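You operate a simulated robot arm through the tools that you are given. There is no shell and no other tool. Be economical: measure what you need, move in short steps, check, and stop when the job is done.

Carry out the task below with a simulated robot arm. There is one attempt and no reset: what you move stays moved.

Task
Line up the wheel's white mark, tighten the hub knob and tap the white and blue pegs home.
Fine: use the yellow mallet, two taps or more a peg; lay it on the tilt board, loosen the hub knob; leave the other pegs proud.

It is judged by the outcome, as a careful person would: the job done as asked, and still so three seconds after it is handed in. It fails if anything else is knocked over, pushed out of place, dropped, spilled or broken.

Robot
A 7-joint arm with a two-finger parallel gripper on a trunk, on a base that drives. Base frame: it is fixed to the floor where the robot stands at the start and does not move with it; the origin is under the middle of the robot, x ahead of it, y to its left, z up. Readings come in mm, degrees, newtons and seconds.
With the tool pointing down near the work surface it reaches from about 420 to 900 mm from the robot's upright axis, wherever it stands. Its first joint turns from -17.0 to 126.0 degrees. Places, roughly: black peg [600, 300, 1000]; blue peg [600, 200, 1000]; green peg [700, 100, 1000]; hub knob [700, 200, 1000]; orange peg [700, 300, 1000]; top of the tilt board [700, -200, 900]; white peg [800, 200, 1000]; wooden wheel [700, 200, 900]. Payload 1.57 kg.
Tool frame: the origin (TCP) lies between the finger pads and is the grasp point; the fingertips stand 30 mm ahead of it; z points along the fingers, y is the line along which they close. The gripper opens to 80 mm. The fingers are 17 mm wide and 12 mm thick; the gripper's body (40 by 82 mm) begins 80 mm behind the TCP.
Orientation is that of the tool frame in the base frame, as [roll, pitch, yaw] about the fixed x, y, z axes, in that order (R = Rz(yaw) Ry(pitch) Rx(roll)). With the fingers straight down and closing along the base's y, the tool's x points along the base's -x, its y along +y and its z along -z.

Tools
- The arm moves only by the tool step_arm. Its argument "increments" is a list of rows, each an object of numbers (a shift or turn left out is 0, a gripper value left out holds the last): "x", "y", "z": the shift along the base's x, y, z in units of 500 mm (1.0 is 500 mm); "wx", "wy", "wz": the turn, a rotation vector about the base's x, y, z in units of 45 degrees (1.0 is 45 degrees). In form: [{"x": .., "y": .., "z": .., "wx": .., "wy": .., "wz": ..}, ...]. A call has 1 to 20 rows; each row is the pose to reach, as a shift and turn from the pose commanded when the call began. "jaw" is the gripper command, from -1 (shut) to 1 (fully open), values between in proportion, set as the call begins (left out, the last holds). A call with a number of a shift or a turn outside -1 to 1 is refused whole. Rows are played at 5 a second. More than 50 mm and 8.6 degrees between two rows, or a gripper value outside its range, and nothing of the call is played. A pose out of reach is approached as far as the arm can. The call stops where the force on the tool passes 40 N (or 10 N more than at its start, if that is more) or the arm is blocked; 0.2 s more then pass. The fingers move at their own pace (about 45 mm/s each) and stop on an object; they squeeze with about 33 N. The grip force told is the motor's: it shows also when the fingers shut on nothing. Time passes only in rows, and 0.2 s behind the last, so rows that repeat a pose let the fingers close. The reply holds the time, the measured pose of the TCP, the force on the tool along the base axes, the opening and the grip force, in the units named above and with some noise, with the torque about the TCP (base axes, N m) and any sound that the robot's microphone picked up, and new pictures: "views" is both (left out), scene, wrist or none.
- Cameras (640 x 400 px; columns grow to the right, rows downward): "scene" is now at [7.6, -202.8, 1350.1]; the picture's right is [0.31, -0.95, 0.00], its down [-0.30, -0.10, -0.95] and it looks along [0.90, 0.29, -0.32] (base axes); focal length 256 px, centre (320, 200). "wrist" rides on the gripper at [72, -7, -122] in the tool frame; the picture's right is [0.09, 1.00, 0.00], its down [-0.84, 0.08, -0.54] and it looks along [-0.54, 0.05, 0.84] (tool axes); focal length 238 px, centre (320, 200). There is no depth. A picture from a camera that has moved, and an enlarged one, comes with that camera's place and axes in the base frame and with its lens.
- lift_body(by): slides the trunk up (or, below 0, down) by that many mm; the arm and the scene camera ride with it, the base frame stays. It gives what a move gives, with no picture.
- drive_base(legs): drives the robot by 1 to 6 legs, each [ahead, left, turn to the left] in mm, mm and degrees, along the robot's own axes; the way and the turn of a leg run together, so that a leg with both is an arc; at most 1500 mm and 180 degrees a leg. The arm and the cameras ride along, it lands a little off, and it stops where it bumps. It gives what a move gives, and a new picture of the scene camera.
- turn_head(pan, tilt): turns the head with the scene camera to pan (to the left, within 109 degrees either way) and tilt (down, from -29 to 69), counted from straight ahead of the robot. It gives what a move gives, and a new picture of the scene camera.
- inspect(camera, box): a new picture of the part [left, top, right, bottom] of that camera's present view, enlarged. The clock stands still meanwhile.
- finish_job(): hands the job in; it is judged then, once.

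Work in short steps. Places have to be worked out from the pictures, the camera data and where the tool is seen: move nearer, look again, correct. Check each grasp and each placing, and mend what went wrong. You have 120 turns and 260 pictures in all, those below and enlarged ones among them. Open the gripper and draw the arm clear of the work before you hand the job in, unless the task says otherwise; then end with one line.

The tools are called after "Request:" as a command line: name --argument value ..., lists and objects as JSON in quotes. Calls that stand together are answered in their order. step_arm: Moves the arm, as the interface text tells. Its arguments: {"type":"object","properties":{"increments":{"type":"array","items":{"type":"object","properties":{"x":{"type":"number"},"y":{"type":"number"},"z":{"type":"number"},"wx":{"type":"number"},"wy":{"type":"number"},"wz":{"type":"number"}}}},"jaw":{"type":"number"},"views":{"type":"string","enum":["both","scene","wrist","none"]}},"required":["increments"]} The other tools are called the same way: lift_body (by) slides the trunk up or down; drive_base (legs) drives the base; turn_head (pan, tilt) turns the head that bears the scene camera; inspect (camera, box) takes an enlarged picture of a part of a camera's view; finish_job () hands the job in.

At the start:

```text
clock: 0.0
eef_pos: [585.2, 81.6, 1304.3]
tool_rot: [180.0, -0.1, 179.9]
ft_force: [0.5, -0.5, -0.7]
ft_torque: [0.01, 0.0, 0.02]
gripper_width: 80.1
finger_force: 0.1
trunk travel left (down, up): [-700.0, 90.0]
robot x, y, heading: [-0.8, -4.7, 0.1]
head pan, tilt: [17.8, 18.5]
```

scene: 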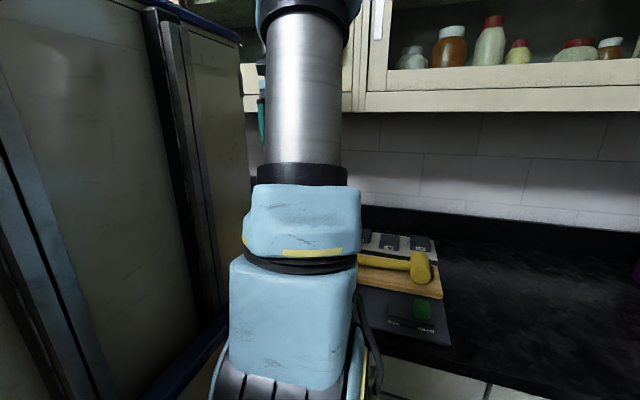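
wrist: 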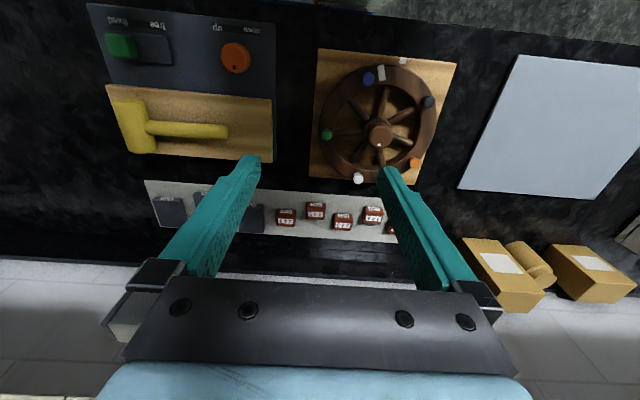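

I'll look closer at the work area in the wrist view first.

Request:
inspect --camera "wrist" --box '[80, 0, 280, 125]'

Request:
inspect --camera "wrist" --box '[290, 40, 470, 200]'

Request:
inspect --camera "wrist" --box '[80, 80, 440, 300]'

Request:
inspect --camera "scene" --box '[340, 220, 480, 360]'

```text
3.20 times, centred on (180, 62) of wrist
camera zoom: at [514.1, 74.1, 1425.6], right [-0.09, 1.0, 0.0], down [0.84, 0.08, 0.54], along [0.54, 0.05, -0.84], focal length 763 px, centre (768, 640)
```

zoom: 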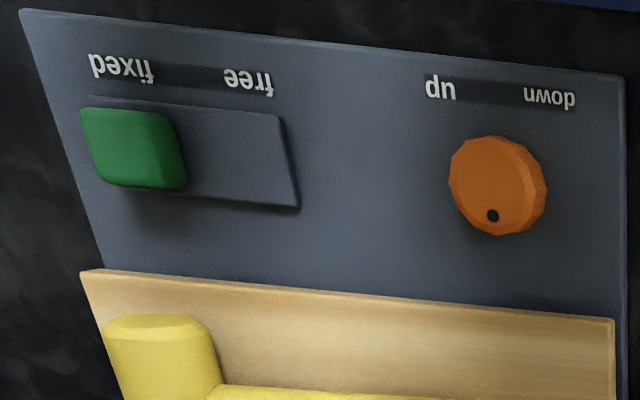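

```text
2.50 times, centred on (380, 120) of wrist
camera zoom: at [514.1, 74.1, 1425.6], right [-0.09, 1.0, 0.0], down [0.84, 0.08, 0.54], along [0.54, 0.05, -0.84], focal length 596 px, centre (170, 400)
```

zoom: 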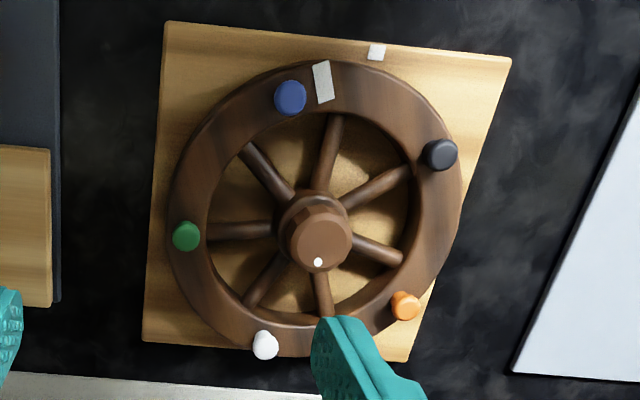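

```text
1.78 times, centred on (260, 190) of wrist
camera zoom: at [514.1, 74.1, 1425.6], right [-0.09, 1.0, 0.0], down [0.84, 0.08, 0.54], along [0.54, 0.05, -0.84], focal length 424 px, centre (427, 218)
```

zoom: 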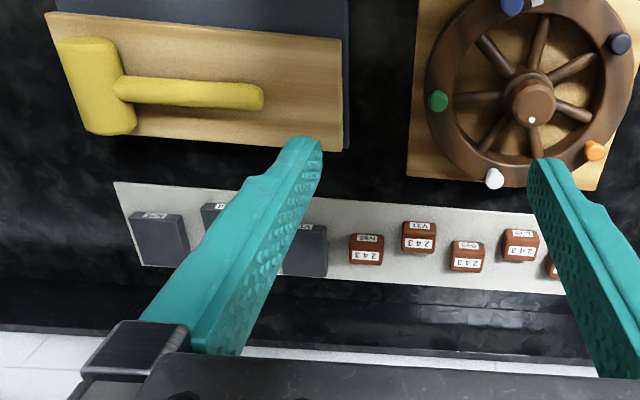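

```text
2.86 times, centred on (410, 290) of scene
camera zoom: at [7.6, -202.8, 1350.1], right [0.31, -0.95, 0.0], down [-0.3, -0.1, -0.95], along [0.9, 0.29, -0.32], focal length 732 px, centre (63, -57)
```

zoom: 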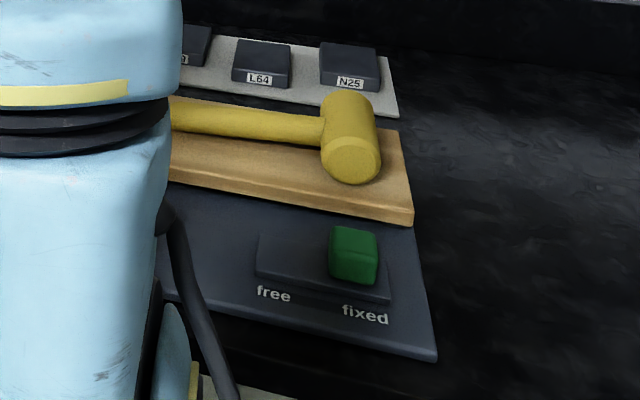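

The wheel's mark sits about 15–20° anticlockwise of the board's reference mark; the mallet lies on the wooden board. I shift the arm left to get parallax over the wheel.

Request:
step_arm --increments '[{"y": 0.1}, {"y": 0.2}, {"y": 0.25}, {"y": 0.25}]'

```text
clock: 1.0
eef_pos: [585.3, 207.1, 1303.5]
tool_rot: [179.9, 0.1, -180.0]
ft_force: [-0.4, -0.7, 0.4]
ft_torque: [0.01, 0.0, 0.03]
gripper_width: 79.9
finger_force: 0.2
trunk travel left (down, up): [-700.0, 90.0]
robot x, y, heading: [0.8, 3.4, 0.1]
head pan, tilt: [17.8, 18.5]
camera scene: at [7.7, -202.8, 1350.1], right [0.31, -0.95, 0.0], down [-0.3, -0.1, -0.95], along [0.9, 0.29, -0.32], focal length 256 px, centre (320, 200)
camera wrist: at [513.9, 199.8, 1425.5], right [-0.09, 1.0, 0.0], down [0.84, 0.08, 0.54], along [0.54, 0.05, -0.84], focal length 238 px, centre (320, 200)
```

scene: 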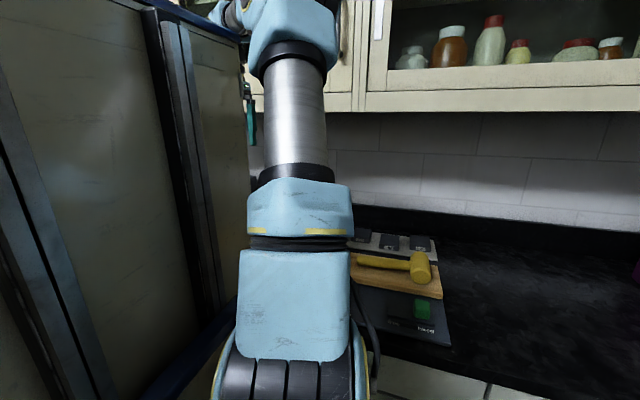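
wrist: 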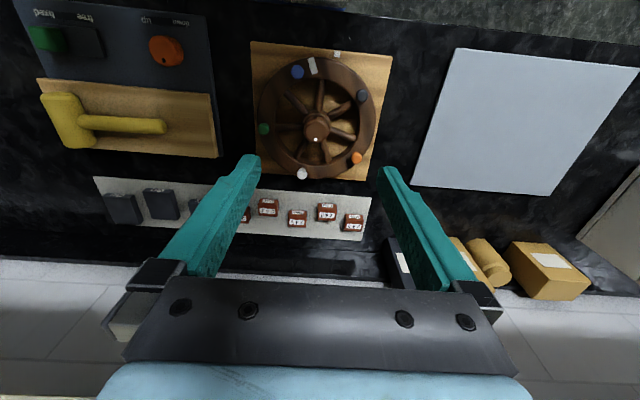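

Parallax puts the hub knob top at about (650, 204, 950). I move lower and back to see the wheel clearly.

Request:
step_arm --increments '[{"x": -0.04, "z": -0.08}, {"x": -0.08, "z": -0.16}, {"x": -0.11, "z": -0.24}, {"x": -0.11, "z": -0.3}, {"x": -0.11, "z": -0.3}]' --views "wrist"

Request:
inspect --camera "wrist" --box '[200, 60, 440, 210]'

```text
clock: 2.4
eef_pos: [549.9, 216.4, 1192.2]
tool_rot: [177.2, 3.7, 178.7]
ft_force: [-0.4, 0.9, 0.3]
ft_torque: [0.01, -0.02, 0.02]
gripper_width: 79.8
finger_force: 0.0
trunk travel left (down, up): [-700.0, 90.0]
robot x, y, heading: [0.7, -2.8, 0.2]
head pan, tilt: [17.8, 18.5]
stopped in row 5: the arm was blocked; the commanded pose is now the measured one
camera wrist: at [471.0, 205.2, 1309.0], right [-0.07, 1.0, 0.04], down [0.8, 0.03, 0.6], along [0.59, 0.08, -0.8], focal length 238 px, centre (320, 200)
```

wrist: 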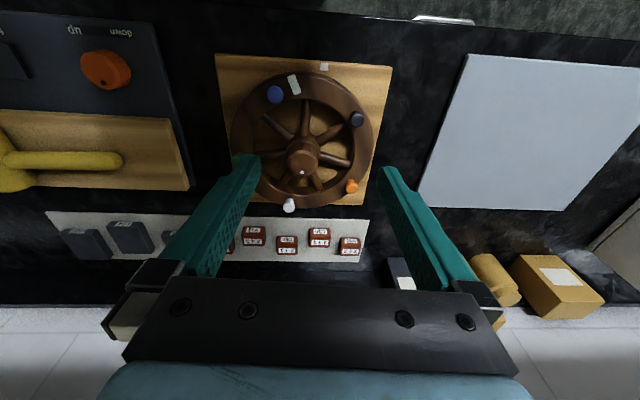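

```text
2.67 times, centred on (320, 135) of wrist
camera zoom: at [471.0, 205.2, 1309.0], right [-0.07, 1.0, 0.04], down [0.8, 0.03, 0.6], along [0.59, 0.08, -0.8], focal length 636 px, centre (320, 373)
```

zoom: 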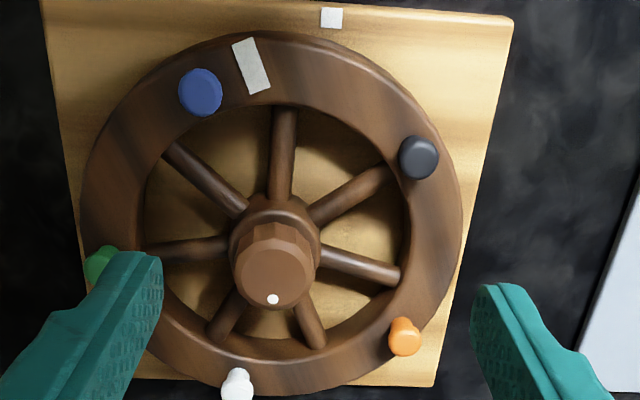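

The arm is limited by its folded posture at this trunk height. I square the tool, lift it, then lower the trunk so the arm works from a better height.

Request:
step_arm --increments '[{"z": 0.08, "wx": -0.03, "wy": 0.04, "wz": 0.015}, {"z": 0.16, "y": -0.02, "wx": -0.062, "wy": 0.082, "wz": 0.029}, {"z": 0.2, "y": -0.02, "wx": -0.062, "wy": 0.082, "wz": 0.029}]' --views "none"

Request:
lift_body --by -200

Request:
step_arm --increments '[{"z": 0}]'

```text
clock: 3.2
eef_pos: [539.7, 203.0, 1272.1]
tool_rot: [-178.9, -1.4, -179.2]
ft_force: [-0.3, -0.5, -1.0]
ft_torque: [-0.02, 0.03, 0.0]
gripper_width: 80.0
finger_force: 0.1
trunk travel left (down, up): [-700.0, 90.0]
robot x, y, heading: [2.1, 1.5, 0.3]
head pan, tilt: [17.8, 18.5]
```

```text
clock: 4.3
eef_pos: [582.3, 217.9, 1319.2]
tool_rot: [167.5, 10.1, 175.9]
ft_force: [-0.8, -0.6, -0.5]
ft_torque: [0.02, 0.0, 0.01]
gripper_width: 80.2
finger_force: 0.1
trunk travel left (down, up): [-625.0, 165.0]
robot x, y, heading: [4.5, -2.6, 0.1]
head pan, tilt: [17.8, 18.5]
stopped: the arm was blocked; the commanded pose is now the measured one
```

```text
clock: 4.7
eef_pos: [581.0, 217.6, 1318.1]
tool_rot: [167.8, 9.9, 176.2]
ft_force: [-0.3, 0.0, 0.0]
ft_torque: [0.02, 0.0, 0.0]
gripper_width: 80.0
finger_force: 0.0
trunk travel left (down, up): [-625.0, 165.0]
robot x, y, heading: [0.4, -2.7, -0.1]
head pan, tilt: [17.8, 18.5]
camera scene: at [7.8, -205.5, 1274.9], right [0.31, -0.95, 0.0], down [-0.3, -0.1, -0.95], along [0.9, 0.29, -0.32], focal length 256 px, centre (320, 200)
camera wrist: at [488.6, 190.7, 1422.5], right [-0.06, 0.98, 0.19], down [0.73, -0.09, 0.68], along [0.68, 0.18, -0.71], focal length 238 px, centre (320, 200)
```

scene: 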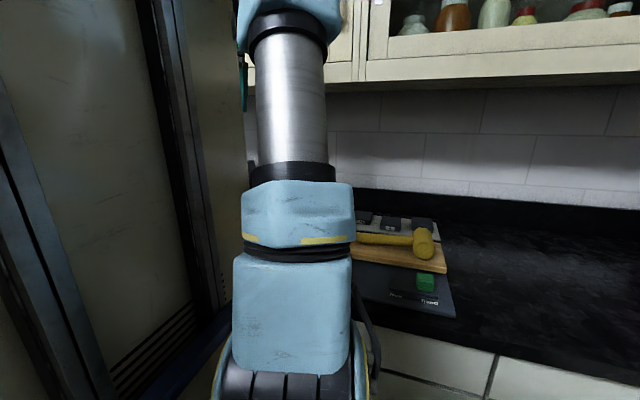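
wrist: 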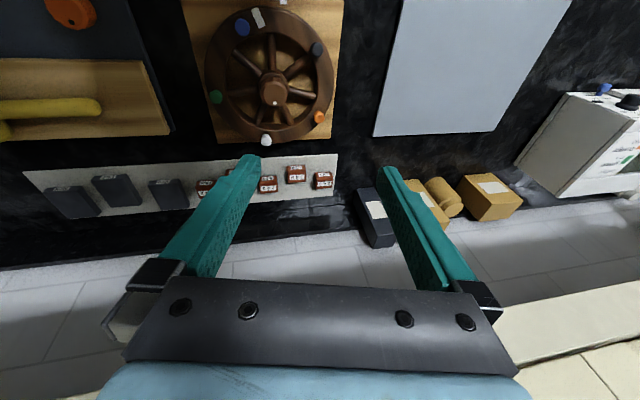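

Something blocks the arm from below or the side. I look down with the head to find out what.

Request:
turn_head --pan 25 --tilt 50

Request:
turn_head --pan 60 --tilt 0

Request:
turn_head --pan 20 --tilt -10

```text
clock: 5.7
eef_pos: [580.9, 218.5, 1318.1]
tool_rot: [167.7, 9.8, 176.2]
ft_force: [-0.8, 0.1, 0.2]
ft_torque: [0.0, -0.03, 0.03]
gripper_width: 80.0
finger_force: 0.0
trunk travel left (down, up): [-625.0, 165.0]
robot x, y, heading: [-2.5, -0.5, -0.1]
head pan, tilt: [25.0, 50.0]
camera scene: at [-11.3, -201.9, 1227.2], right [0.42, -0.91, 0.0], down [-0.69, -0.32, -0.64], along [0.58, 0.27, -0.76], focal length 256 px, centre (320, 200)
```

scene: 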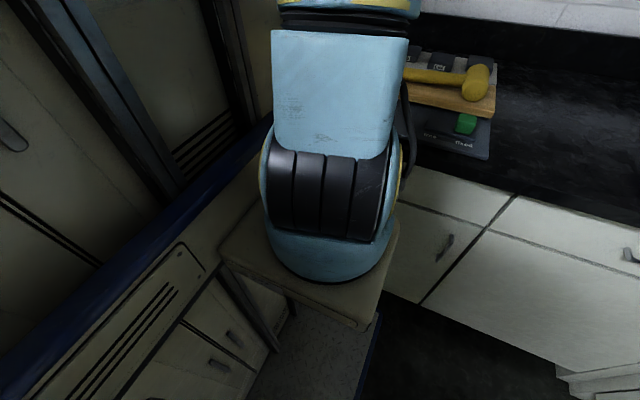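

```text
clock: 6.9
eef_pos: [580.6, 218.7, 1316.9]
tool_rot: [167.8, 9.6, 176.3]
ft_force: [-0.4, -0.3, 0.0]
ft_torque: [0.01, -0.01, 0.01]
gripper_width: 80.2
finger_force: 0.1
trunk travel left (down, up): [-625.0, 165.0]
robot x, y, heading: [-1.3, -0.9, 0.0]
head pan, tilt: [60.0, 0.0]
camera scene: at [-35.9, -156.8, 1305.1], right [0.87, -0.5, 0.0], down [0.0, 0.0, -1.0], along [0.5, 0.87, 0.0], focal length 256 px, centre (320, 200)
```

scene: 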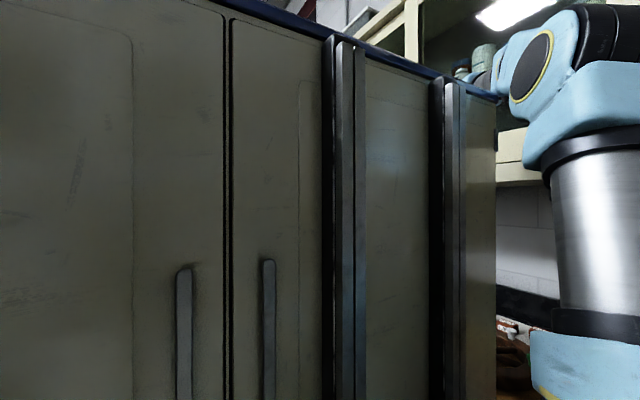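

```text
clock: 7.9
eef_pos: [580.7, 217.7, 1317.4]
tool_rot: [167.8, 9.7, 176.2]
ft_force: [-0.2, -0.6, -0.9]
ft_torque: [0.01, -0.02, 0.0]
gripper_width: 80.2
finger_force: 0.0
trunk travel left (down, up): [-625.0, 165.0]
robot x, y, heading: [3.2, 3.1, 0.1]
head pan, tilt: [20.0, -10.0]
camera scene: at [-1.7, -205.9, 1320.3], right [0.34, -0.94, 0.0], down [0.16, 0.06, -0.98], along [0.93, 0.34, 0.17], focal length 256 px, centre (320, 200)
```

scene: 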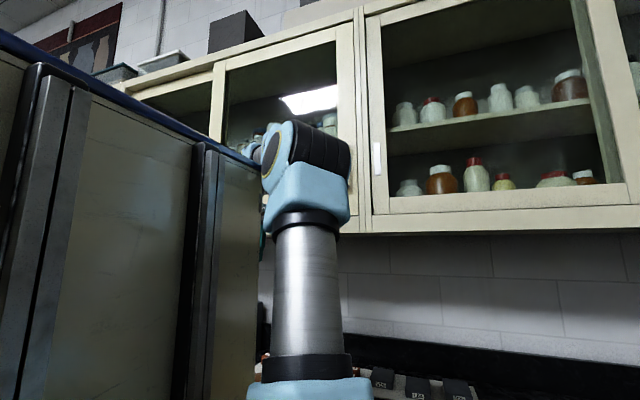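

The tall blue-trimmed cabinet appears to stand just left of the robot, and the forearm rests on its top corner. I raise the trunk off it and drive right so the arm can reach the wheel diagonally.

Request:
lift_body --by 80

Request:
drive_base --legs '[[0, -200, 0]]'

Request:
turn_head --pan 40 --tilt 15

```text
clock: 9.1
eef_pos: [580.6, 222.3, 1396.8]
tool_rot: [167.9, 9.7, 176.2]
ft_force: [-0.1, 1.3, 0.1]
ft_torque: [0.0, -0.02, 0.0]
gripper_width: 80.1
finger_force: 0.1
trunk travel left (down, up): [-705.0, 85.0]
robot x, y, heading: [-0.1, -1.3, 0.1]
head pan, tilt: [20.0, -10.0]
```

```text
clock: 10.7
eef_pos: [580.3, 21.1, 1397.3]
tool_rot: [168.0, 9.7, 176.3]
ft_force: [0.5, 0.7, 0.6]
ft_torque: [-0.06, -0.01, -0.02]
gripper_width: 80.1
finger_force: 0.0
trunk travel left (down, up): [-705.0, 85.0]
robot x, y, heading: [-1.6, -197.7, 0.0]
head pan, tilt: [20.0, -10.0]
camera scene: at [-1.8, -402.7, 1400.8], right [0.34, -0.94, 0.0], down [0.16, 0.06, -0.98], along [0.93, 0.34, 0.17], focal length 256 px, centre (320, 200)
```

scene: 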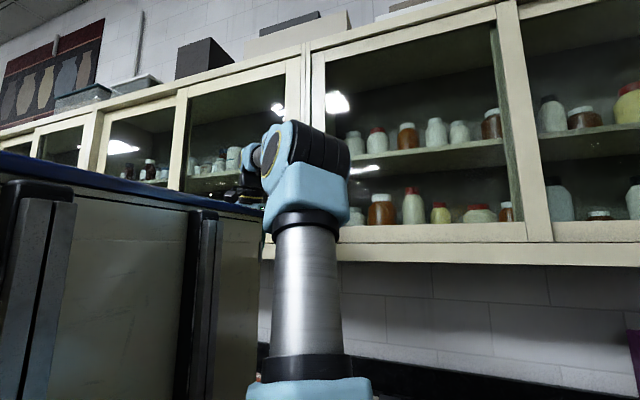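

```text
clock: 11.6
eef_pos: [580.2, 21.1, 1397.1]
tool_rot: [168.1, 9.7, 176.4]
ft_force: [-0.1, 0.2, 0.8]
ft_torque: [0.01, 0.01, -0.02]
gripper_width: 80.2
finger_force: 0.0
trunk travel left (down, up): [-705.0, 85.0]
robot x, y, heading: [-3.8, -199.8, 0.0]
head pan, tilt: [40.0, 15.0]
camera scene: at [-9.4, -371.6, 1361.5], right [0.64, -0.77, 0.0], down [-0.2, -0.17, -0.97], along [0.74, 0.62, -0.26], focal length 256 px, centre (320, 200)
```

scene: 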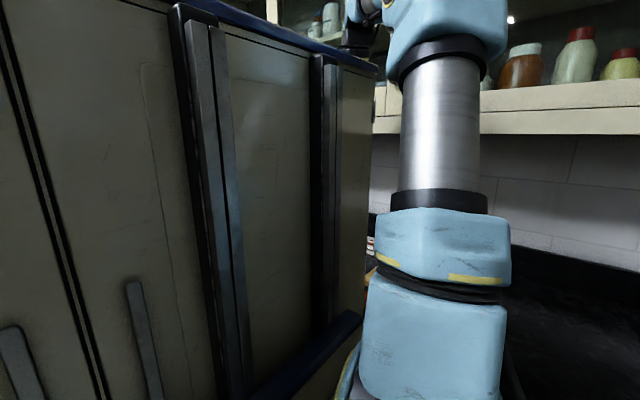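

The cabinet moves along with the base, so it's the robot's own tower (its corner is at about x 309, y 0, z 1440 in the robot frame). The work has to be kept in front of or right of it. I swing the hand to the right and square it, then drive back and turn left to face the wheel.

Request:
step_arm --increments '[{"y": -0.1, "wx": -0.05, "wy": 0.04}, {"y": -0.2, "wx": -0.1, "wy": 0.08, "z": -0.03}, {"y": -0.3, "wx": -0.16, "wy": 0.12, "wz": 0.03, "z": -0.06}, {"y": -0.4, "wx": -0.22, "wy": 0.17, "wz": 0.06, "z": -0.1}, {"y": -0.5, "wx": -0.27, "wy": 0.215, "wz": 0.08, "z": -0.15}, {"y": -0.6, "wx": -0.27, "wy": 0.215, "wz": 0.08, "z": -0.2}, {"y": -0.6, "wx": -0.27, "wy": 0.215, "wz": 0.08, "z": -0.2}]' --views "wrist"

Request:
drive_base --legs '[[0, 200, 0], [0, 0, 26]]'

```text
refused: row 2 steps farther than a row can; nothing moved
```

```text
clock: 14.5
eef_pos: [425.9, 449.8, 1397.9]
tool_rot: [167.8, 9.7, -157.9]
ft_force: [0.9, 0.3, 0.3]
ft_torque: [-0.01, 0.02, 0.03]
gripper_width: 80.0
finger_force: 0.0
trunk travel left (down, up): [-705.0, 85.0]
robot x, y, heading: [-1.4, -4.5, 25.9]
head pan, tilt: [40.0, 15.0]
camera scene: at [65.0, -160.7, 1361.4], right [0.91, -0.41, 0.0], down [-0.11, -0.24, -0.97], along [0.4, 0.88, -0.26], focal length 256 px, centre (320, 200)
```

scene: 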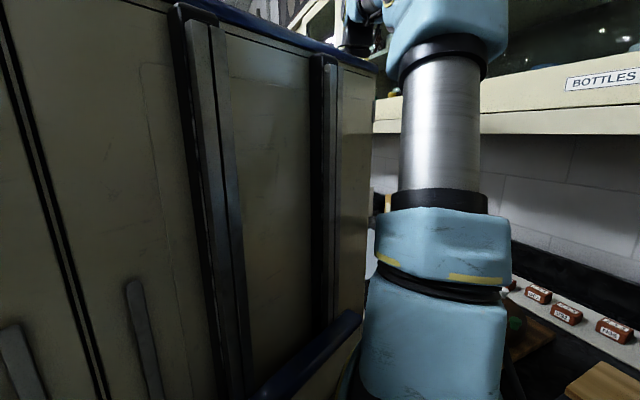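

Confirmed, the tower turned with the robot. Now I bring the hand in front of the robot toward the wheel and square it.

Request:
step_arm --increments '[{"x": 0.0285, "y": -0.07, "z": -0.024, "wx": -0.041, "wy": 0.0116, "wz": 0.009}, {"x": 0.057, "y": -0.14, "z": -0.048, "wx": -0.083, "wy": 0.023, "wz": 0.018}, {"x": 0.0855, "y": -0.21, "z": -0.072, "wx": -0.124, "wy": 0.035, "wz": 0.027}, {"x": 0.114, "y": -0.28, "z": -0.096, "wx": -0.165, "wy": 0.046, "wz": 0.036}, {"x": 0.1425, "y": -0.35, "z": -0.12, "wx": -0.207, "wy": 0.058, "wz": 0.045}, {"x": 0.171, "y": -0.42, "z": -0.144, "wx": -0.248, "wy": 0.07, "wz": 0.054}, {"x": 0.2, "y": -0.49, "z": -0.168, "wx": -0.29, "wy": 0.081, "wz": 0.063}, {"x": 0.228, "y": -0.56, "z": -0.19, "wx": -0.331, "wy": 0.093, "wz": 0.07}, {"x": 0.228, "y": -0.56, "z": -0.19, "wx": -0.331, "wy": 0.093, "wz": 0.07}]' --views "wrist"

Request:
lift_body --by -150

Request:
step_arm --increments '[{"z": 0}]'

```text
clock: 16.5
eef_pos: [538.0, 169.2, 1300.8]
tool_rot: [179.9, -0.2, -153.8]
ft_force: [0.0, 0.0, -0.3]
ft_torque: [0.0, -0.01, 0.0]
gripper_width: 79.8
finger_force: 0.1
trunk travel left (down, up): [-705.0, 85.0]
robot x, y, heading: [-1.3, -6.4, 26.0]
head pan, tilt: [40.0, 15.0]
camera wrist: at [478.5, 129.7, 1423.7], right [-0.52, 0.85, 0.0], down [0.72, 0.44, 0.54], along [0.46, 0.28, -0.84], focal length 238 px, centre (320, 200)
```

wrist: 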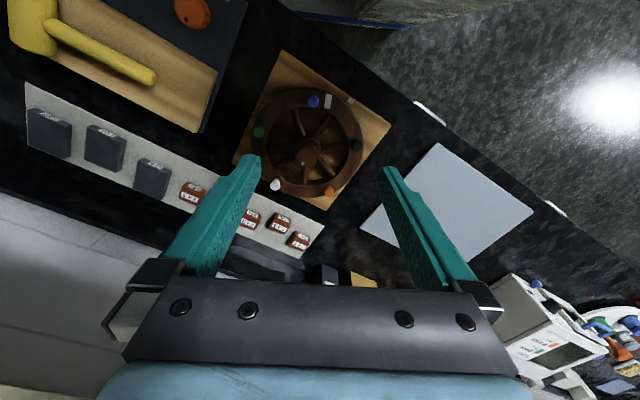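

```text
clock: 18.2
eef_pos: [538.5, 169.2, 1150.5]
tool_rot: [179.8, -0.2, -153.7]
ft_force: [-1.2, -0.3, 0.0]
ft_torque: [0.0, 0.02, -0.01]
gripper_width: 80.1
finger_force: 0.1
trunk travel left (down, up): [-555.0, 235.0]
robot x, y, heading: [1.8, -6.9, 25.8]
head pan, tilt: [40.0, 15.0]
```

```text
clock: 18.6
eef_pos: [539.3, 169.0, 1151.4]
tool_rot: [179.8, -0.1, -153.8]
ft_force: [0.0, -0.5, -0.7]
ft_torque: [0.0, 0.03, -0.01]
gripper_width: 79.9
finger_force: 0.1
trunk travel left (down, up): [-555.0, 235.0]
robot x, y, heading: [-0.4, 0.1, 26.0]
head pan, tilt: [40.0, 15.0]
camera scene: at [65.0, -160.8, 1211.4], right [0.91, -0.41, 0.0], down [-0.11, -0.24, -0.97], along [0.4, 0.88, -0.26], focal length 256 px, centre (320, 200)
camera wrist: at [478.4, 130.1, 1273.8], right [-0.52, 0.85, 0.0], down [0.72, 0.44, 0.54], along [0.46, 0.28, -0.84], focal length 238 px, centre (320, 200)
```

scene: 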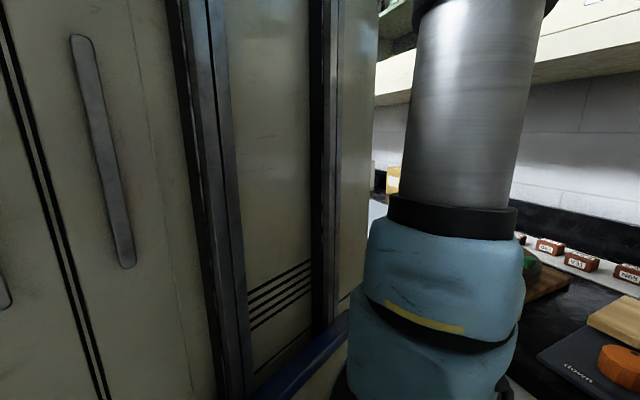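
wrist: 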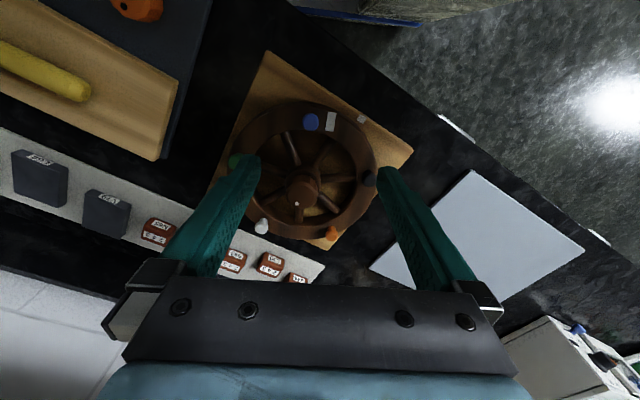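

The arm moves freely now. I zoom in on the wheel and aim the head so the scene camera sees it from the side.

Request:
inspect --camera "wrist" --box '[210, 80, 430, 250]'

Request:
turn_head --pan 10 --tilt 22

```text
2.35 times, centred on (320, 165) of wrist
camera zoom: at [478.4, 130.1, 1273.8], right [-0.52, 0.85, 0.0], down [0.72, 0.44, 0.54], along [0.46, 0.28, -0.84], focal length 561 px, centre (320, 282)
```

zoom: 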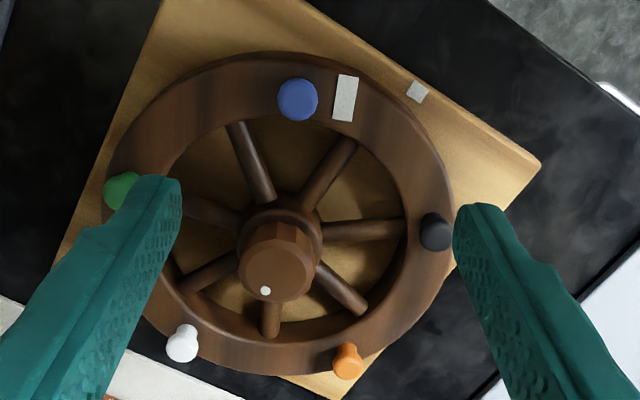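

```text
clock: 19.6
eef_pos: [538.9, 168.8, 1150.8]
tool_rot: [179.7, -0.2, -153.7]
ft_force: [-0.4, 0.0, -0.1]
ft_torque: [0.01, -0.02, 0.03]
gripper_width: 80.2
finger_force: 0.1
trunk travel left (down, up): [-555.0, 235.0]
robot x, y, heading: [1.7, -2.3, 25.8]
head pan, tilt: [10.0, 22.0]
camera scene: at [102.0, -191.6, 1200.0], right [0.59, -0.81, 0.0], down [-0.3, -0.22, -0.93], along [0.75, 0.54, -0.37], focal length 256 px, centre (320, 200)
```

scene: 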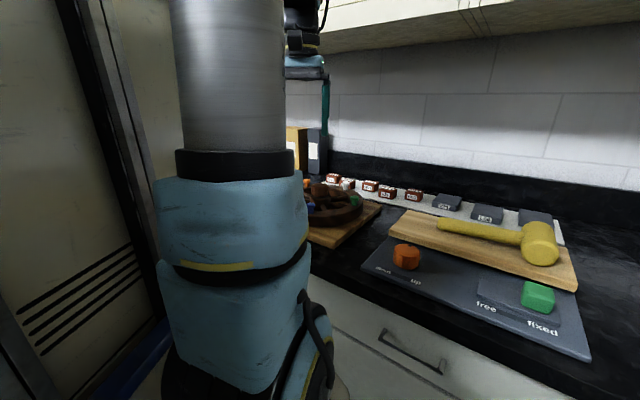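

Combining the rays, the wheel axis is at about (633, 195), rim mid-radius about 95, with the knob top near z≈1000. The wheel must turn about 20° clockwise. I plan to grip the rim radially between the green and blue pegs, so I go above that spot with the wrist turned.

Request:
step_arm --increments '[{"x": 0.018, "y": -0.018, "z": -0.02, "wz": -0.14}, {"x": 0.036, "y": -0.037, "z": -0.05, "wz": -0.28}, {"x": 0.054, "y": -0.055, "z": -0.08, "wz": -0.42}, {"x": 0.073, "y": -0.074, "z": -0.11, "wz": -0.56}, {"x": 0.09, "y": -0.093, "z": -0.14, "wz": -0.7}, {"x": 0.11, "y": -0.11, "z": -0.17, "wz": -0.84}, {"x": 0.128, "y": -0.13, "z": -0.2, "wz": -0.98}, {"x": 0.128, "y": -0.13, "z": -0.2, "wz": -0.98}]'

Request:
inspect --camera "scene" --box '[280, 130, 420, 250]'

```text
clock: 21.4
eef_pos: [603.5, 104.1, 1049.1]
tool_rot: [179.9, -0.2, 162.1]
ft_force: [-1.1, -0.5, -0.5]
ft_torque: [-0.01, 0.01, 0.0]
gripper_width: 80.1
finger_force: 0.1
trunk travel left (down, up): [-555.0, 235.0]
robot x, y, heading: [-1.3, 2.2, 25.7]
head pan, tilt: [10.0, 22.0]
camera scene: at [102.0, -191.6, 1200.0], right [0.59, -0.81, 0.0], down [-0.3, -0.22, -0.93], along [0.75, 0.54, -0.37], focal length 256 px, centre (320, 200)
camera wrist: at [533.5, 118.3, 1172.7], right [0.22, 0.98, 0.0], down [0.82, -0.19, 0.54], along [0.53, -0.12, -0.84], focal length 238 px, centre (320, 200)
```

scene: 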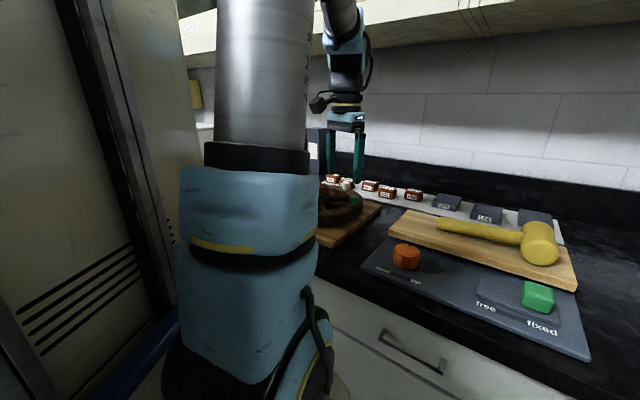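
wrist: 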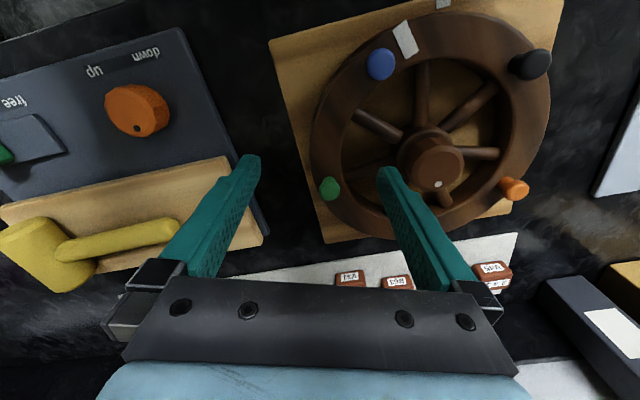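

```text
3.33 times, centred on (350, 190) of scene
camera zoom: at [102.0, -191.6, 1200.0], right [0.59, -0.81, 0.0], down [-0.3, -0.22, -0.93], along [0.75, 0.54, -0.37], focal length 854 px, centre (220, 233)
```

zoom: 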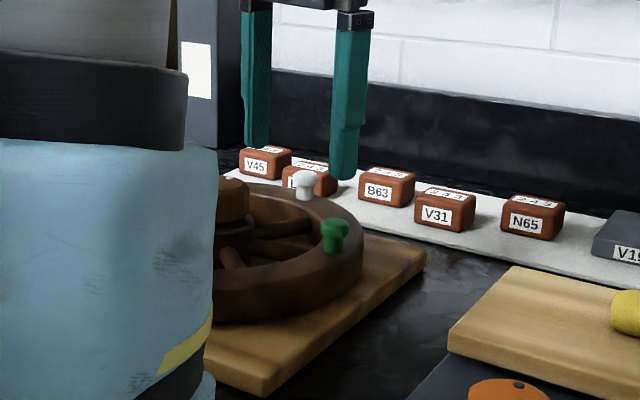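

Triangulating with both cameras gives the green peg top at (662, 100, 949), the knob at (645, 199, 983) and the rim top at about z 925. I centre over the rim and descend part way.

Request:
step_arm --increments '[{"x": 0.023, "y": 0.003, "z": -0.06}, {"x": 0.023, "y": 0.003, "z": -0.13}, {"x": 0.023, "y": 0.003, "z": -0.14}]' --views "wrist"

Request:
inspect --camera "scene" --box '[280, 130, 420, 250]'

Request:
inspect --camera "wrist" --box '[200, 50, 520, 250]'

```text
clock: 22.2
eef_pos: [613.4, 104.4, 980.6]
tool_rot: [179.8, -0.2, 162.3]
ft_force: [0.6, -0.1, -0.3]
ft_torque: [0.02, 0.01, 0.0]
gripper_width: 80.2
finger_force: 0.0
trunk travel left (down, up): [-555.0, 235.0]
robot x, y, heading: [2.1, -2.5, 25.8]
head pan, tilt: [10.0, 22.0]
camera wrist: at [544.6, 119.5, 1103.7], right [0.22, 0.98, 0.0], down [0.82, -0.18, 0.54], along [0.53, -0.11, -0.84], focal length 238 px, centre (320, 200)
```

wrist: 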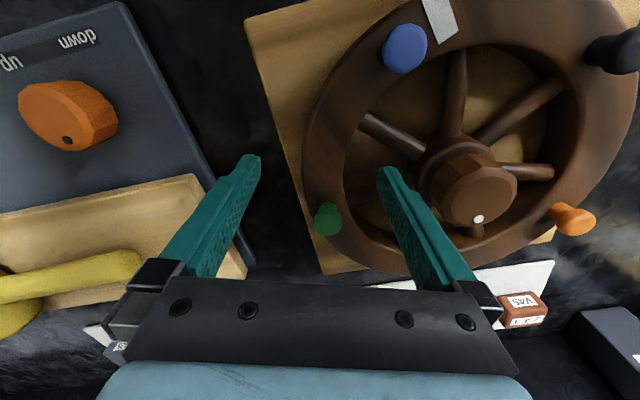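

```text
3.33 times, centred on (350, 190) of scene
camera zoom: at [102.0, -191.7, 1200.0], right [0.59, -0.81, 0.0], down [-0.3, -0.22, -0.93], along [0.75, 0.54, -0.37], focal length 854 px, centre (220, 233)
```

zoom: 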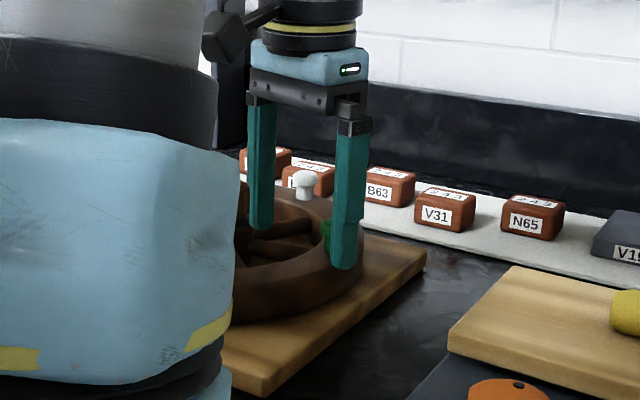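

```text
2.00 times, centred on (360, 150) of wrist
camera zoom: at [544.6, 119.5, 1103.7], right [0.22, 0.98, 0.0], down [0.82, -0.18, 0.54], along [0.53, -0.11, -0.84], focal length 477 px, centre (240, 300)
```

zoom: 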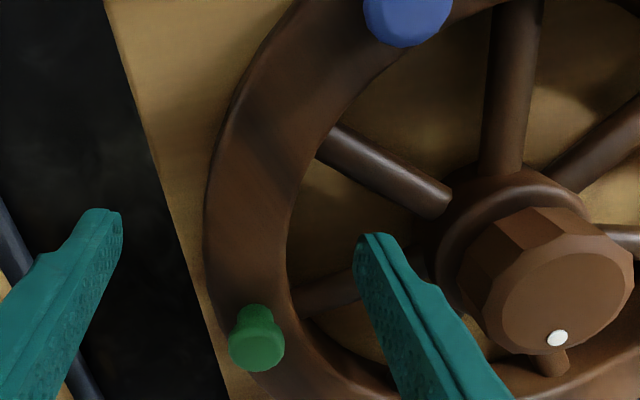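

The inner finger should sit midway between the two spokes, so I shift about 15 mm along the rim, turn a little, and look.

Request:
step_arm --increments '[{"x": 0.016, "y": -0.002, "wz": 0.11}, {"x": 0.031, "y": -0.003, "wz": 0.222}, {"x": 0.031, "y": -0.003, "z": -0.03, "wz": 0.222}, {"x": 0.031, "y": -0.003, "z": -0.03, "wz": 0.222}]' --views "none"

Request:
inspect --camera "wrist" --box '[200, 50, 520, 250]'

Request:
inspect --camera "scene" --box '[300, 150, 400, 220]'

```text
clock: 23.2
eef_pos: [629.2, 104.1, 966.0]
tool_rot: [179.8, -0.2, 172.2]
ft_force: [0.3, 0.5, -0.2]
ft_torque: [-0.04, 0.02, 0.01]
gripper_width: 80.1
finger_force: 0.0
trunk travel left (down, up): [-555.0, 235.0]
robot x, y, heading: [0.7, -3.1, 25.9]
head pan, tilt: [10.0, 22.0]
```

```text
2.00 times, centred on (360, 150) of wrist
camera zoom: at [558.7, 105.7, 1088.5], right [0.04, 1.0, 0.0], down [0.84, -0.04, 0.54], along [0.54, -0.02, -0.84], focal length 477 px, centre (240, 300)
```

zoom: 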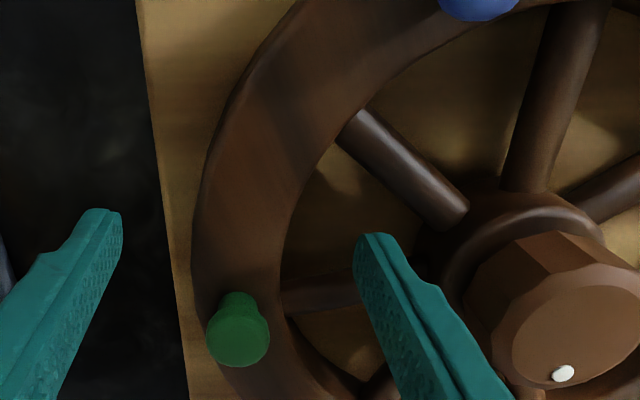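

```text
5.71 times, centred on (350, 185) of scene
camera zoom: at [102.0, -191.7, 1200.0], right [0.59, -0.81, 0.0], down [-0.3, -0.22, -0.93], along [0.75, 0.54, -0.37], focal length 1464 px, centre (149, 286)
```

zoom: 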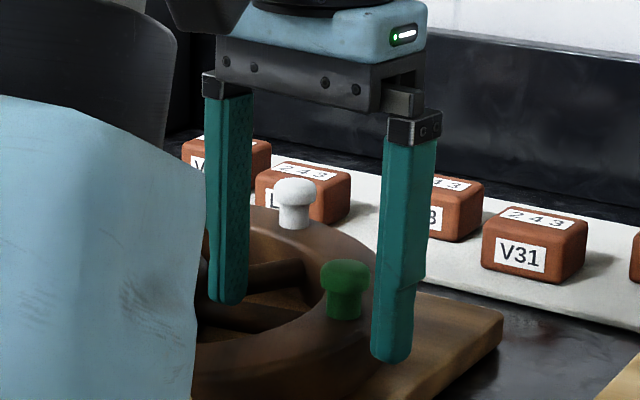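

The inner fingertip will land midway between the spokes and the outer one clear of the rim. I descend and close on the rim.

Request:
step_arm --increments '[{"z": -0.04}, {"z": -0.07}, {"z": -0.07}]' --views "none"

Request:
step_arm --increments '[{"z": 0}, {"z": 0}, {"z": 0}, {"z": 0}, {"z": 0}]' --jaw -1 --views "wrist"

Request:
inspect --camera "scene" --box '[300, 150, 400, 220]'

```text
clock: 23.6
eef_pos: [631.8, 106.3, 963.6]
tool_rot: [179.3, 0.6, 172.3]
ft_force: [-2.4, -3.1, 20.5]
ft_torque: [0.74, 0.16, 0.21]
gripper_width: 77.6
finger_force: 0.2
trunk travel left (down, up): [-555.0, 235.0]
robot x, y, heading: [3.3, -2.5, 26.0]
head pan, tilt: [10.0, 22.0]
stopped in row 1: the force on the tool passed its limit at 64 N (the readings are from after the stop); the commanded pose is now the measured one
```

```text
clock: 24.2
eef_pos: [634.2, 106.4, 963.9]
tool_rot: [179.4, 0.9, 172.3]
ft_force: [-2.8, -9.8, 11.3]
ft_torque: [0.32, 0.12, 0.02]
gripper_width: 41.9
finger_force: 14.6
trunk travel left (down, up): [-555.0, 235.0]
robot x, y, heading: [-0.4, 0.8, 25.9]
head pan, tilt: [10.0, 22.0]
stopped in row 3: the force on the tool passed its limit at 48 N (the readings are from after the stop); the commanded pose is now the measured one
camera wrist: at [559.7, 107.2, 1084.8], right [0.04, 1.0, 0.01], down [0.83, -0.04, 0.55], along [0.55, -0.01, -0.83], focal length 238 px, centre (320, 200)
```

wrist: 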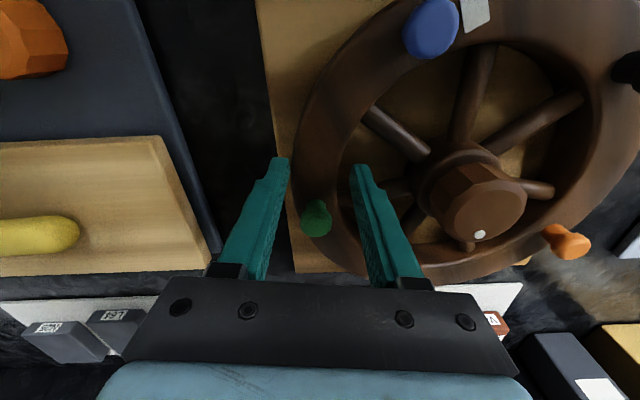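

```text
5.71 times, centred on (350, 185) of scene
camera zoom: at [101.7, -191.9, 1199.7], right [0.59, -0.81, 0.0], down [-0.3, -0.22, -0.93], along [0.75, 0.54, -0.37], focal length 1464 px, centre (149, 286)
```

zoom: 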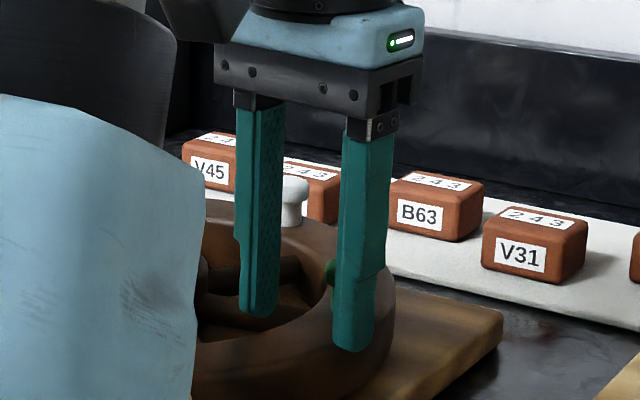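

The fingers closed to 42 mm, which looks like the rim held radially (the tip perhaps rests on a spoke). I relieve upward 2 mm and let the grip settle.

Request:
step_arm --increments '[{"z": 0.004}, {"z": 0.004}, {"z": 0.004}]' --jaw -1 --views "wrist"

```text
clock: 25.0
eef_pos: [632.2, 108.9, 964.6]
tool_rot: [179.1, 0.5, 172.5]
ft_force: [0.6, 0.2, 0.8]
ft_torque: [0.02, 0.02, -0.02]
gripper_width: 0.0
finger_force: 21.3
trunk travel left (down, up): [-555.0, 235.0]
robot x, y, heading: [0.6, -4.0, 25.8]
head pan, tilt: [10.0, 22.0]
camera wrist: at [559.6, 109.7, 1085.8], right [0.04, 1.0, 0.01], down [0.83, -0.04, 0.55], along [0.55, -0.01, -0.83], focal length 238 px, centre (320, 200)
```

wrist: 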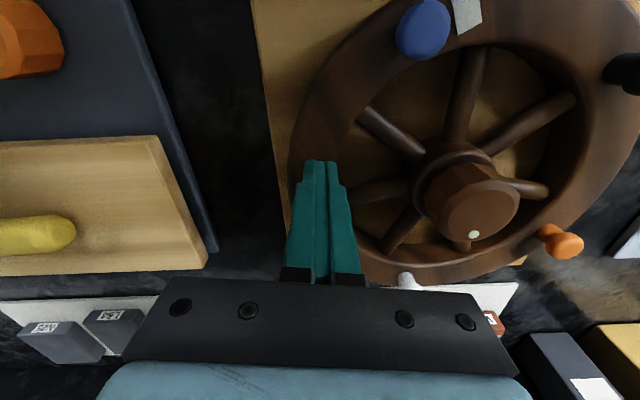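

The fingers slipped over the top and shut, so they were barely below the rim edge; something (a spoke or the hub) stopped the inner finger at tip z≈934. I lift, open, and look again at the wheel state.

Request:
step_arm --increments '[{"z": 0.06}, {"z": 0.12}, {"z": 0.12}]' --jaw -1 --views "wrist"

Request:
inspect --camera "scene" --box '[300, 165, 400, 235]'

Request:
inspect --camera "wrist" --box '[280, 0, 600, 200]'

```text
clock: 25.8
eef_pos: [631.5, 108.5, 1023.8]
tool_rot: [179.2, 0.5, 172.4]
ft_force: [0.4, -1.2, 0.3]
ft_torque: [0.02, 0.0, -0.02]
gripper_width: 0.0
finger_force: 21.1
trunk travel left (down, up): [-555.0, 235.0]
robot x, y, heading: [2.0, -1.6, 26.3]
head pan, tilt: [10.0, 22.0]
camera wrist: at [559.1, 108.3, 1145.9], right [0.04, 1.0, 0.01], down [0.83, -0.04, 0.55], along [0.55, -0.01, -0.83], focal length 238 px, centre (320, 200)
```

wrist: 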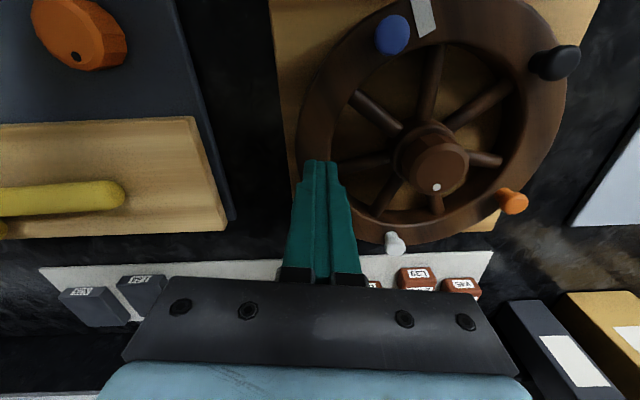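

```text
5.71 times, centred on (350, 200) of scene
camera zoom: at [102.2, -191.4, 1200.0], right [0.59, -0.81, 0.0], down [-0.3, -0.22, -0.93], along [0.75, 0.54, -0.37], focal length 1464 px, centre (149, 200)
```

zoom: 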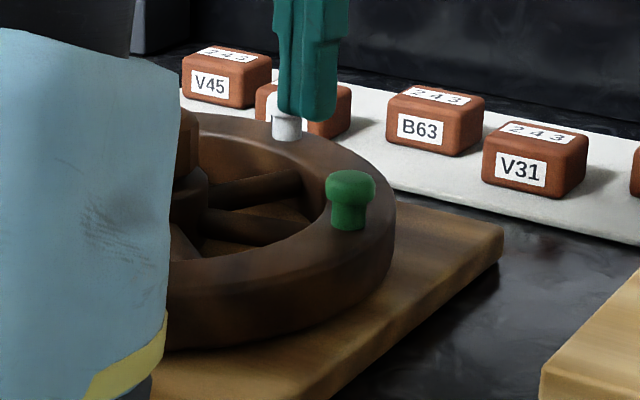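

```text
2.00 times, centred on (440, 100) of wrist
camera zoom: at [559.1, 108.3, 1145.9], right [0.04, 1.0, 0.01], down [0.83, -0.04, 0.55], along [0.55, -0.01, -0.83], focal length 477 px, centre (80, 400)
```

zoom: 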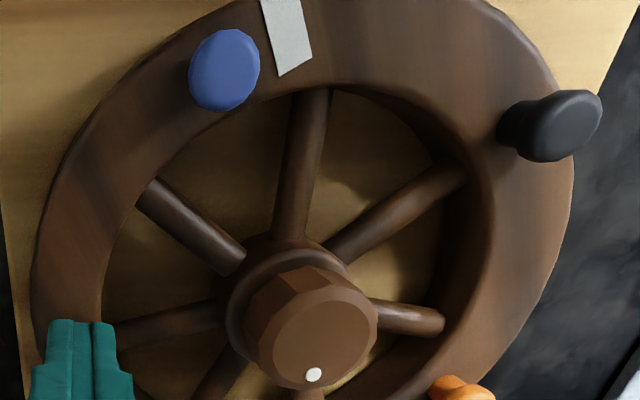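

The knob flange (r≈40) was probably what the inner finger hit. I retry with jaws opened only to about 56 mm, centred on the rim.

Request:
step_arm --increments '[{"y": -0.01, "wx": -0.018, "wy": 0.011}, {"y": -0.01, "wx": -0.018, "wy": 0.011}, {"y": -0.01, "wx": -0.018, "wy": 0.011, "z": -0.06}, {"y": -0.01, "wx": -0.018, "wy": 0.011, "z": -0.11}, {"y": -0.01, "wx": -0.018, "wy": 0.011, "z": -0.13}, {"y": -0.01, "wx": -0.018, "wy": 0.011, "z": -0.15}, {"y": -0.01, "wx": -0.018, "wy": 0.011, "z": -0.17}, {"y": -0.01, "wx": -0.018, "wy": 0.011, "z": -0.185}]' --jaw 0.4 --views "wrist"

Request:
inspect --camera "scene" --box '[300, 165, 400, 235]'

```text
clock: 27.1
eef_pos: [633.6, 105.2, 963.6]
tool_rot: [179.8, 1.1, 172.5]
ft_force: [-1.8, -2.7, 19.6]
ft_torque: [0.49, 0.13, 0.13]
gripper_width: 53.5
finger_force: 0.0
trunk travel left (down, up): [-555.0, 235.0]
robot x, y, heading: [2.3, -2.2, 26.0]
head pan, tilt: [10.0, 22.0]
stopped in row 6: the force on the tool passed its limit at 54 N (the readings are from after the stop); the commanded pose is now the measured one
camera wrist: at [560.9, 106.0, 1084.7], right [0.04, 1.0, 0.0], down [0.83, -0.03, 0.56], along [0.56, -0.02, -0.83], focal length 238 px, centre (320, 200)
```

wrist: 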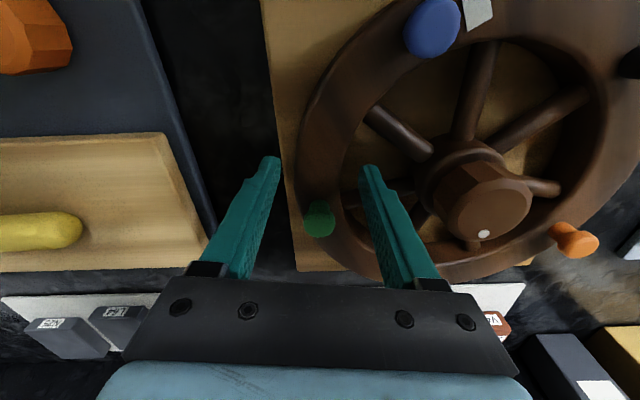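

```text
5.71 times, centred on (350, 200) of scene
camera zoom: at [101.4, -191.7, 1200.2], right [0.59, -0.81, 0.0], down [-0.3, -0.22, -0.93], along [0.75, 0.54, -0.37], focal length 1464 px, centre (149, 200)
```

zoom: 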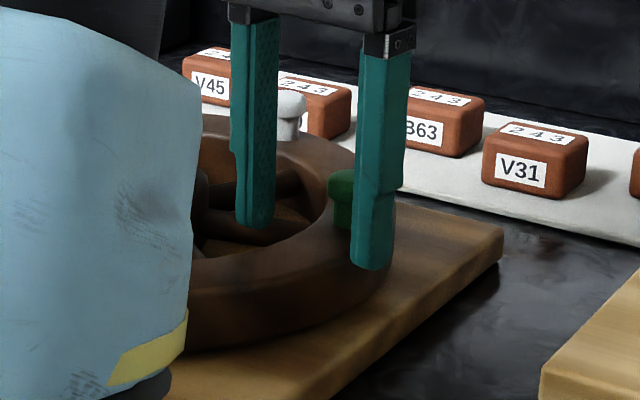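

The far edge of the inner fingertip is landing on a spoke. I lift, shift about 20 mm back along the rim with a matching turn, and try again.

Request:
step_arm --increments '[{"z": 0.03}, {"z": 0.03, "x": -0.02, "y": 0.002, "wz": -0.12, "wy": 0.02}, {"z": 0.03, "x": -0.04, "y": 0.004, "wz": -0.244, "wy": 0.024}, {"z": 0.0, "x": -0.04, "y": 0.004, "wz": -0.244, "wy": 0.024}, {"z": -0.02, "x": -0.04, "y": 0.004, "wz": -0.244, "wy": 0.024}, {"z": -0.04, "x": -0.04, "y": 0.004, "wz": -0.244, "wy": 0.024}, {"z": -0.06, "x": -0.04, "y": 0.004, "wz": -0.244, "wy": 0.024}]' --jaw 0.4 --views "wrist"

```text
clock: 28.3
eef_pos: [615.8, 108.1, 963.5]
tool_rot: [179.6, 0.4, 161.5]
ft_force: [-4.5, -3.0, 20.7]
ft_torque: [0.53, 0.06, 0.2]
gripper_width: 52.7
finger_force: 0.0
trunk travel left (down, up): [-555.0, 235.0]
robot x, y, heading: [-2.4, 3.2, 26.0]
head pan, tilt: [10.0, 22.0]
stopped in row 5: the force on the tool passed its limit at 57 N (the readings are from after the stop); the commanded pose is now the measured one
camera wrist: at [545.4, 122.6, 1085.2], right [0.23, 0.97, 0.01], down [0.81, -0.2, 0.55], along [0.54, -0.12, -0.84], focal length 238 px, centre (320, 200)
```

wrist: 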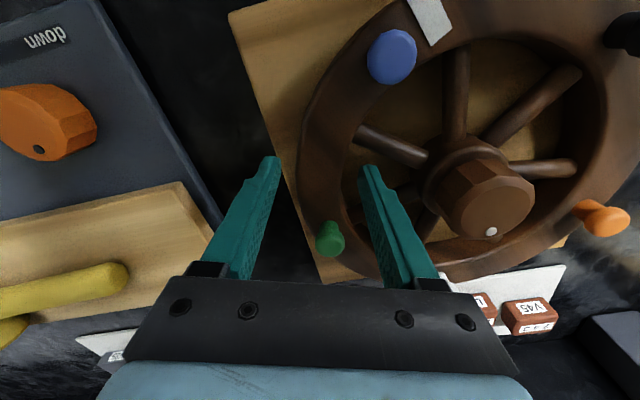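

Three contacts all at the same height (tip z≈933.5), even over the gap, so the wheel interior seems to be solid for contact. I'll instead turn the wheel by lightly holding the blue peg (a target peg) as a handle. I lift and move above it.

Request:
step_arm --increments '[{"z": 0.05}, {"z": 0.1}, {"z": 0.1, "x": -0.03, "y": 0.026, "wz": 0.17}, {"z": 0.1, "x": -0.06, "y": 0.052, "wz": 0.34}, {"z": 0.1, "x": -0.09, "y": 0.078, "wz": 0.51}, {"z": 0.1, "x": -0.118, "y": 0.104, "wz": 0.71}, {"z": 0.1, "x": -0.118, "y": 0.104, "wz": 0.71}]' --jaw 0.4 --views "wrist"

Request:
inspect --camera "scene" --box '[280, 150, 400, 235]'

```text
refused: row 6 steps farther than a row can; nothing moved
```

```text
4.71 times, centred on (340, 192) of scene
camera zoom: at [101.3, -191.8, 1200.2], right [0.59, -0.81, 0.0], down [-0.3, -0.22, -0.93], along [0.75, 0.54, -0.37], focal length 1205 px, centre (226, 235)
```

zoom: 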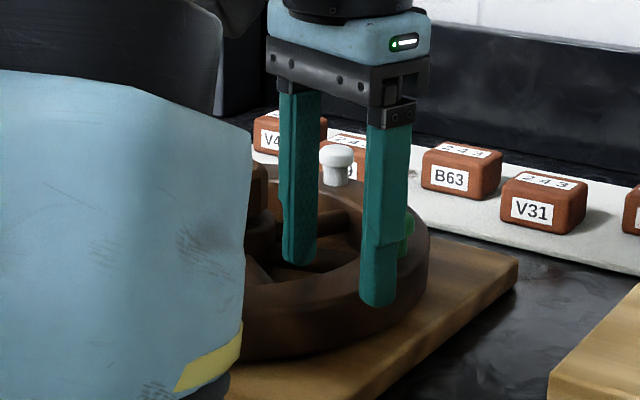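

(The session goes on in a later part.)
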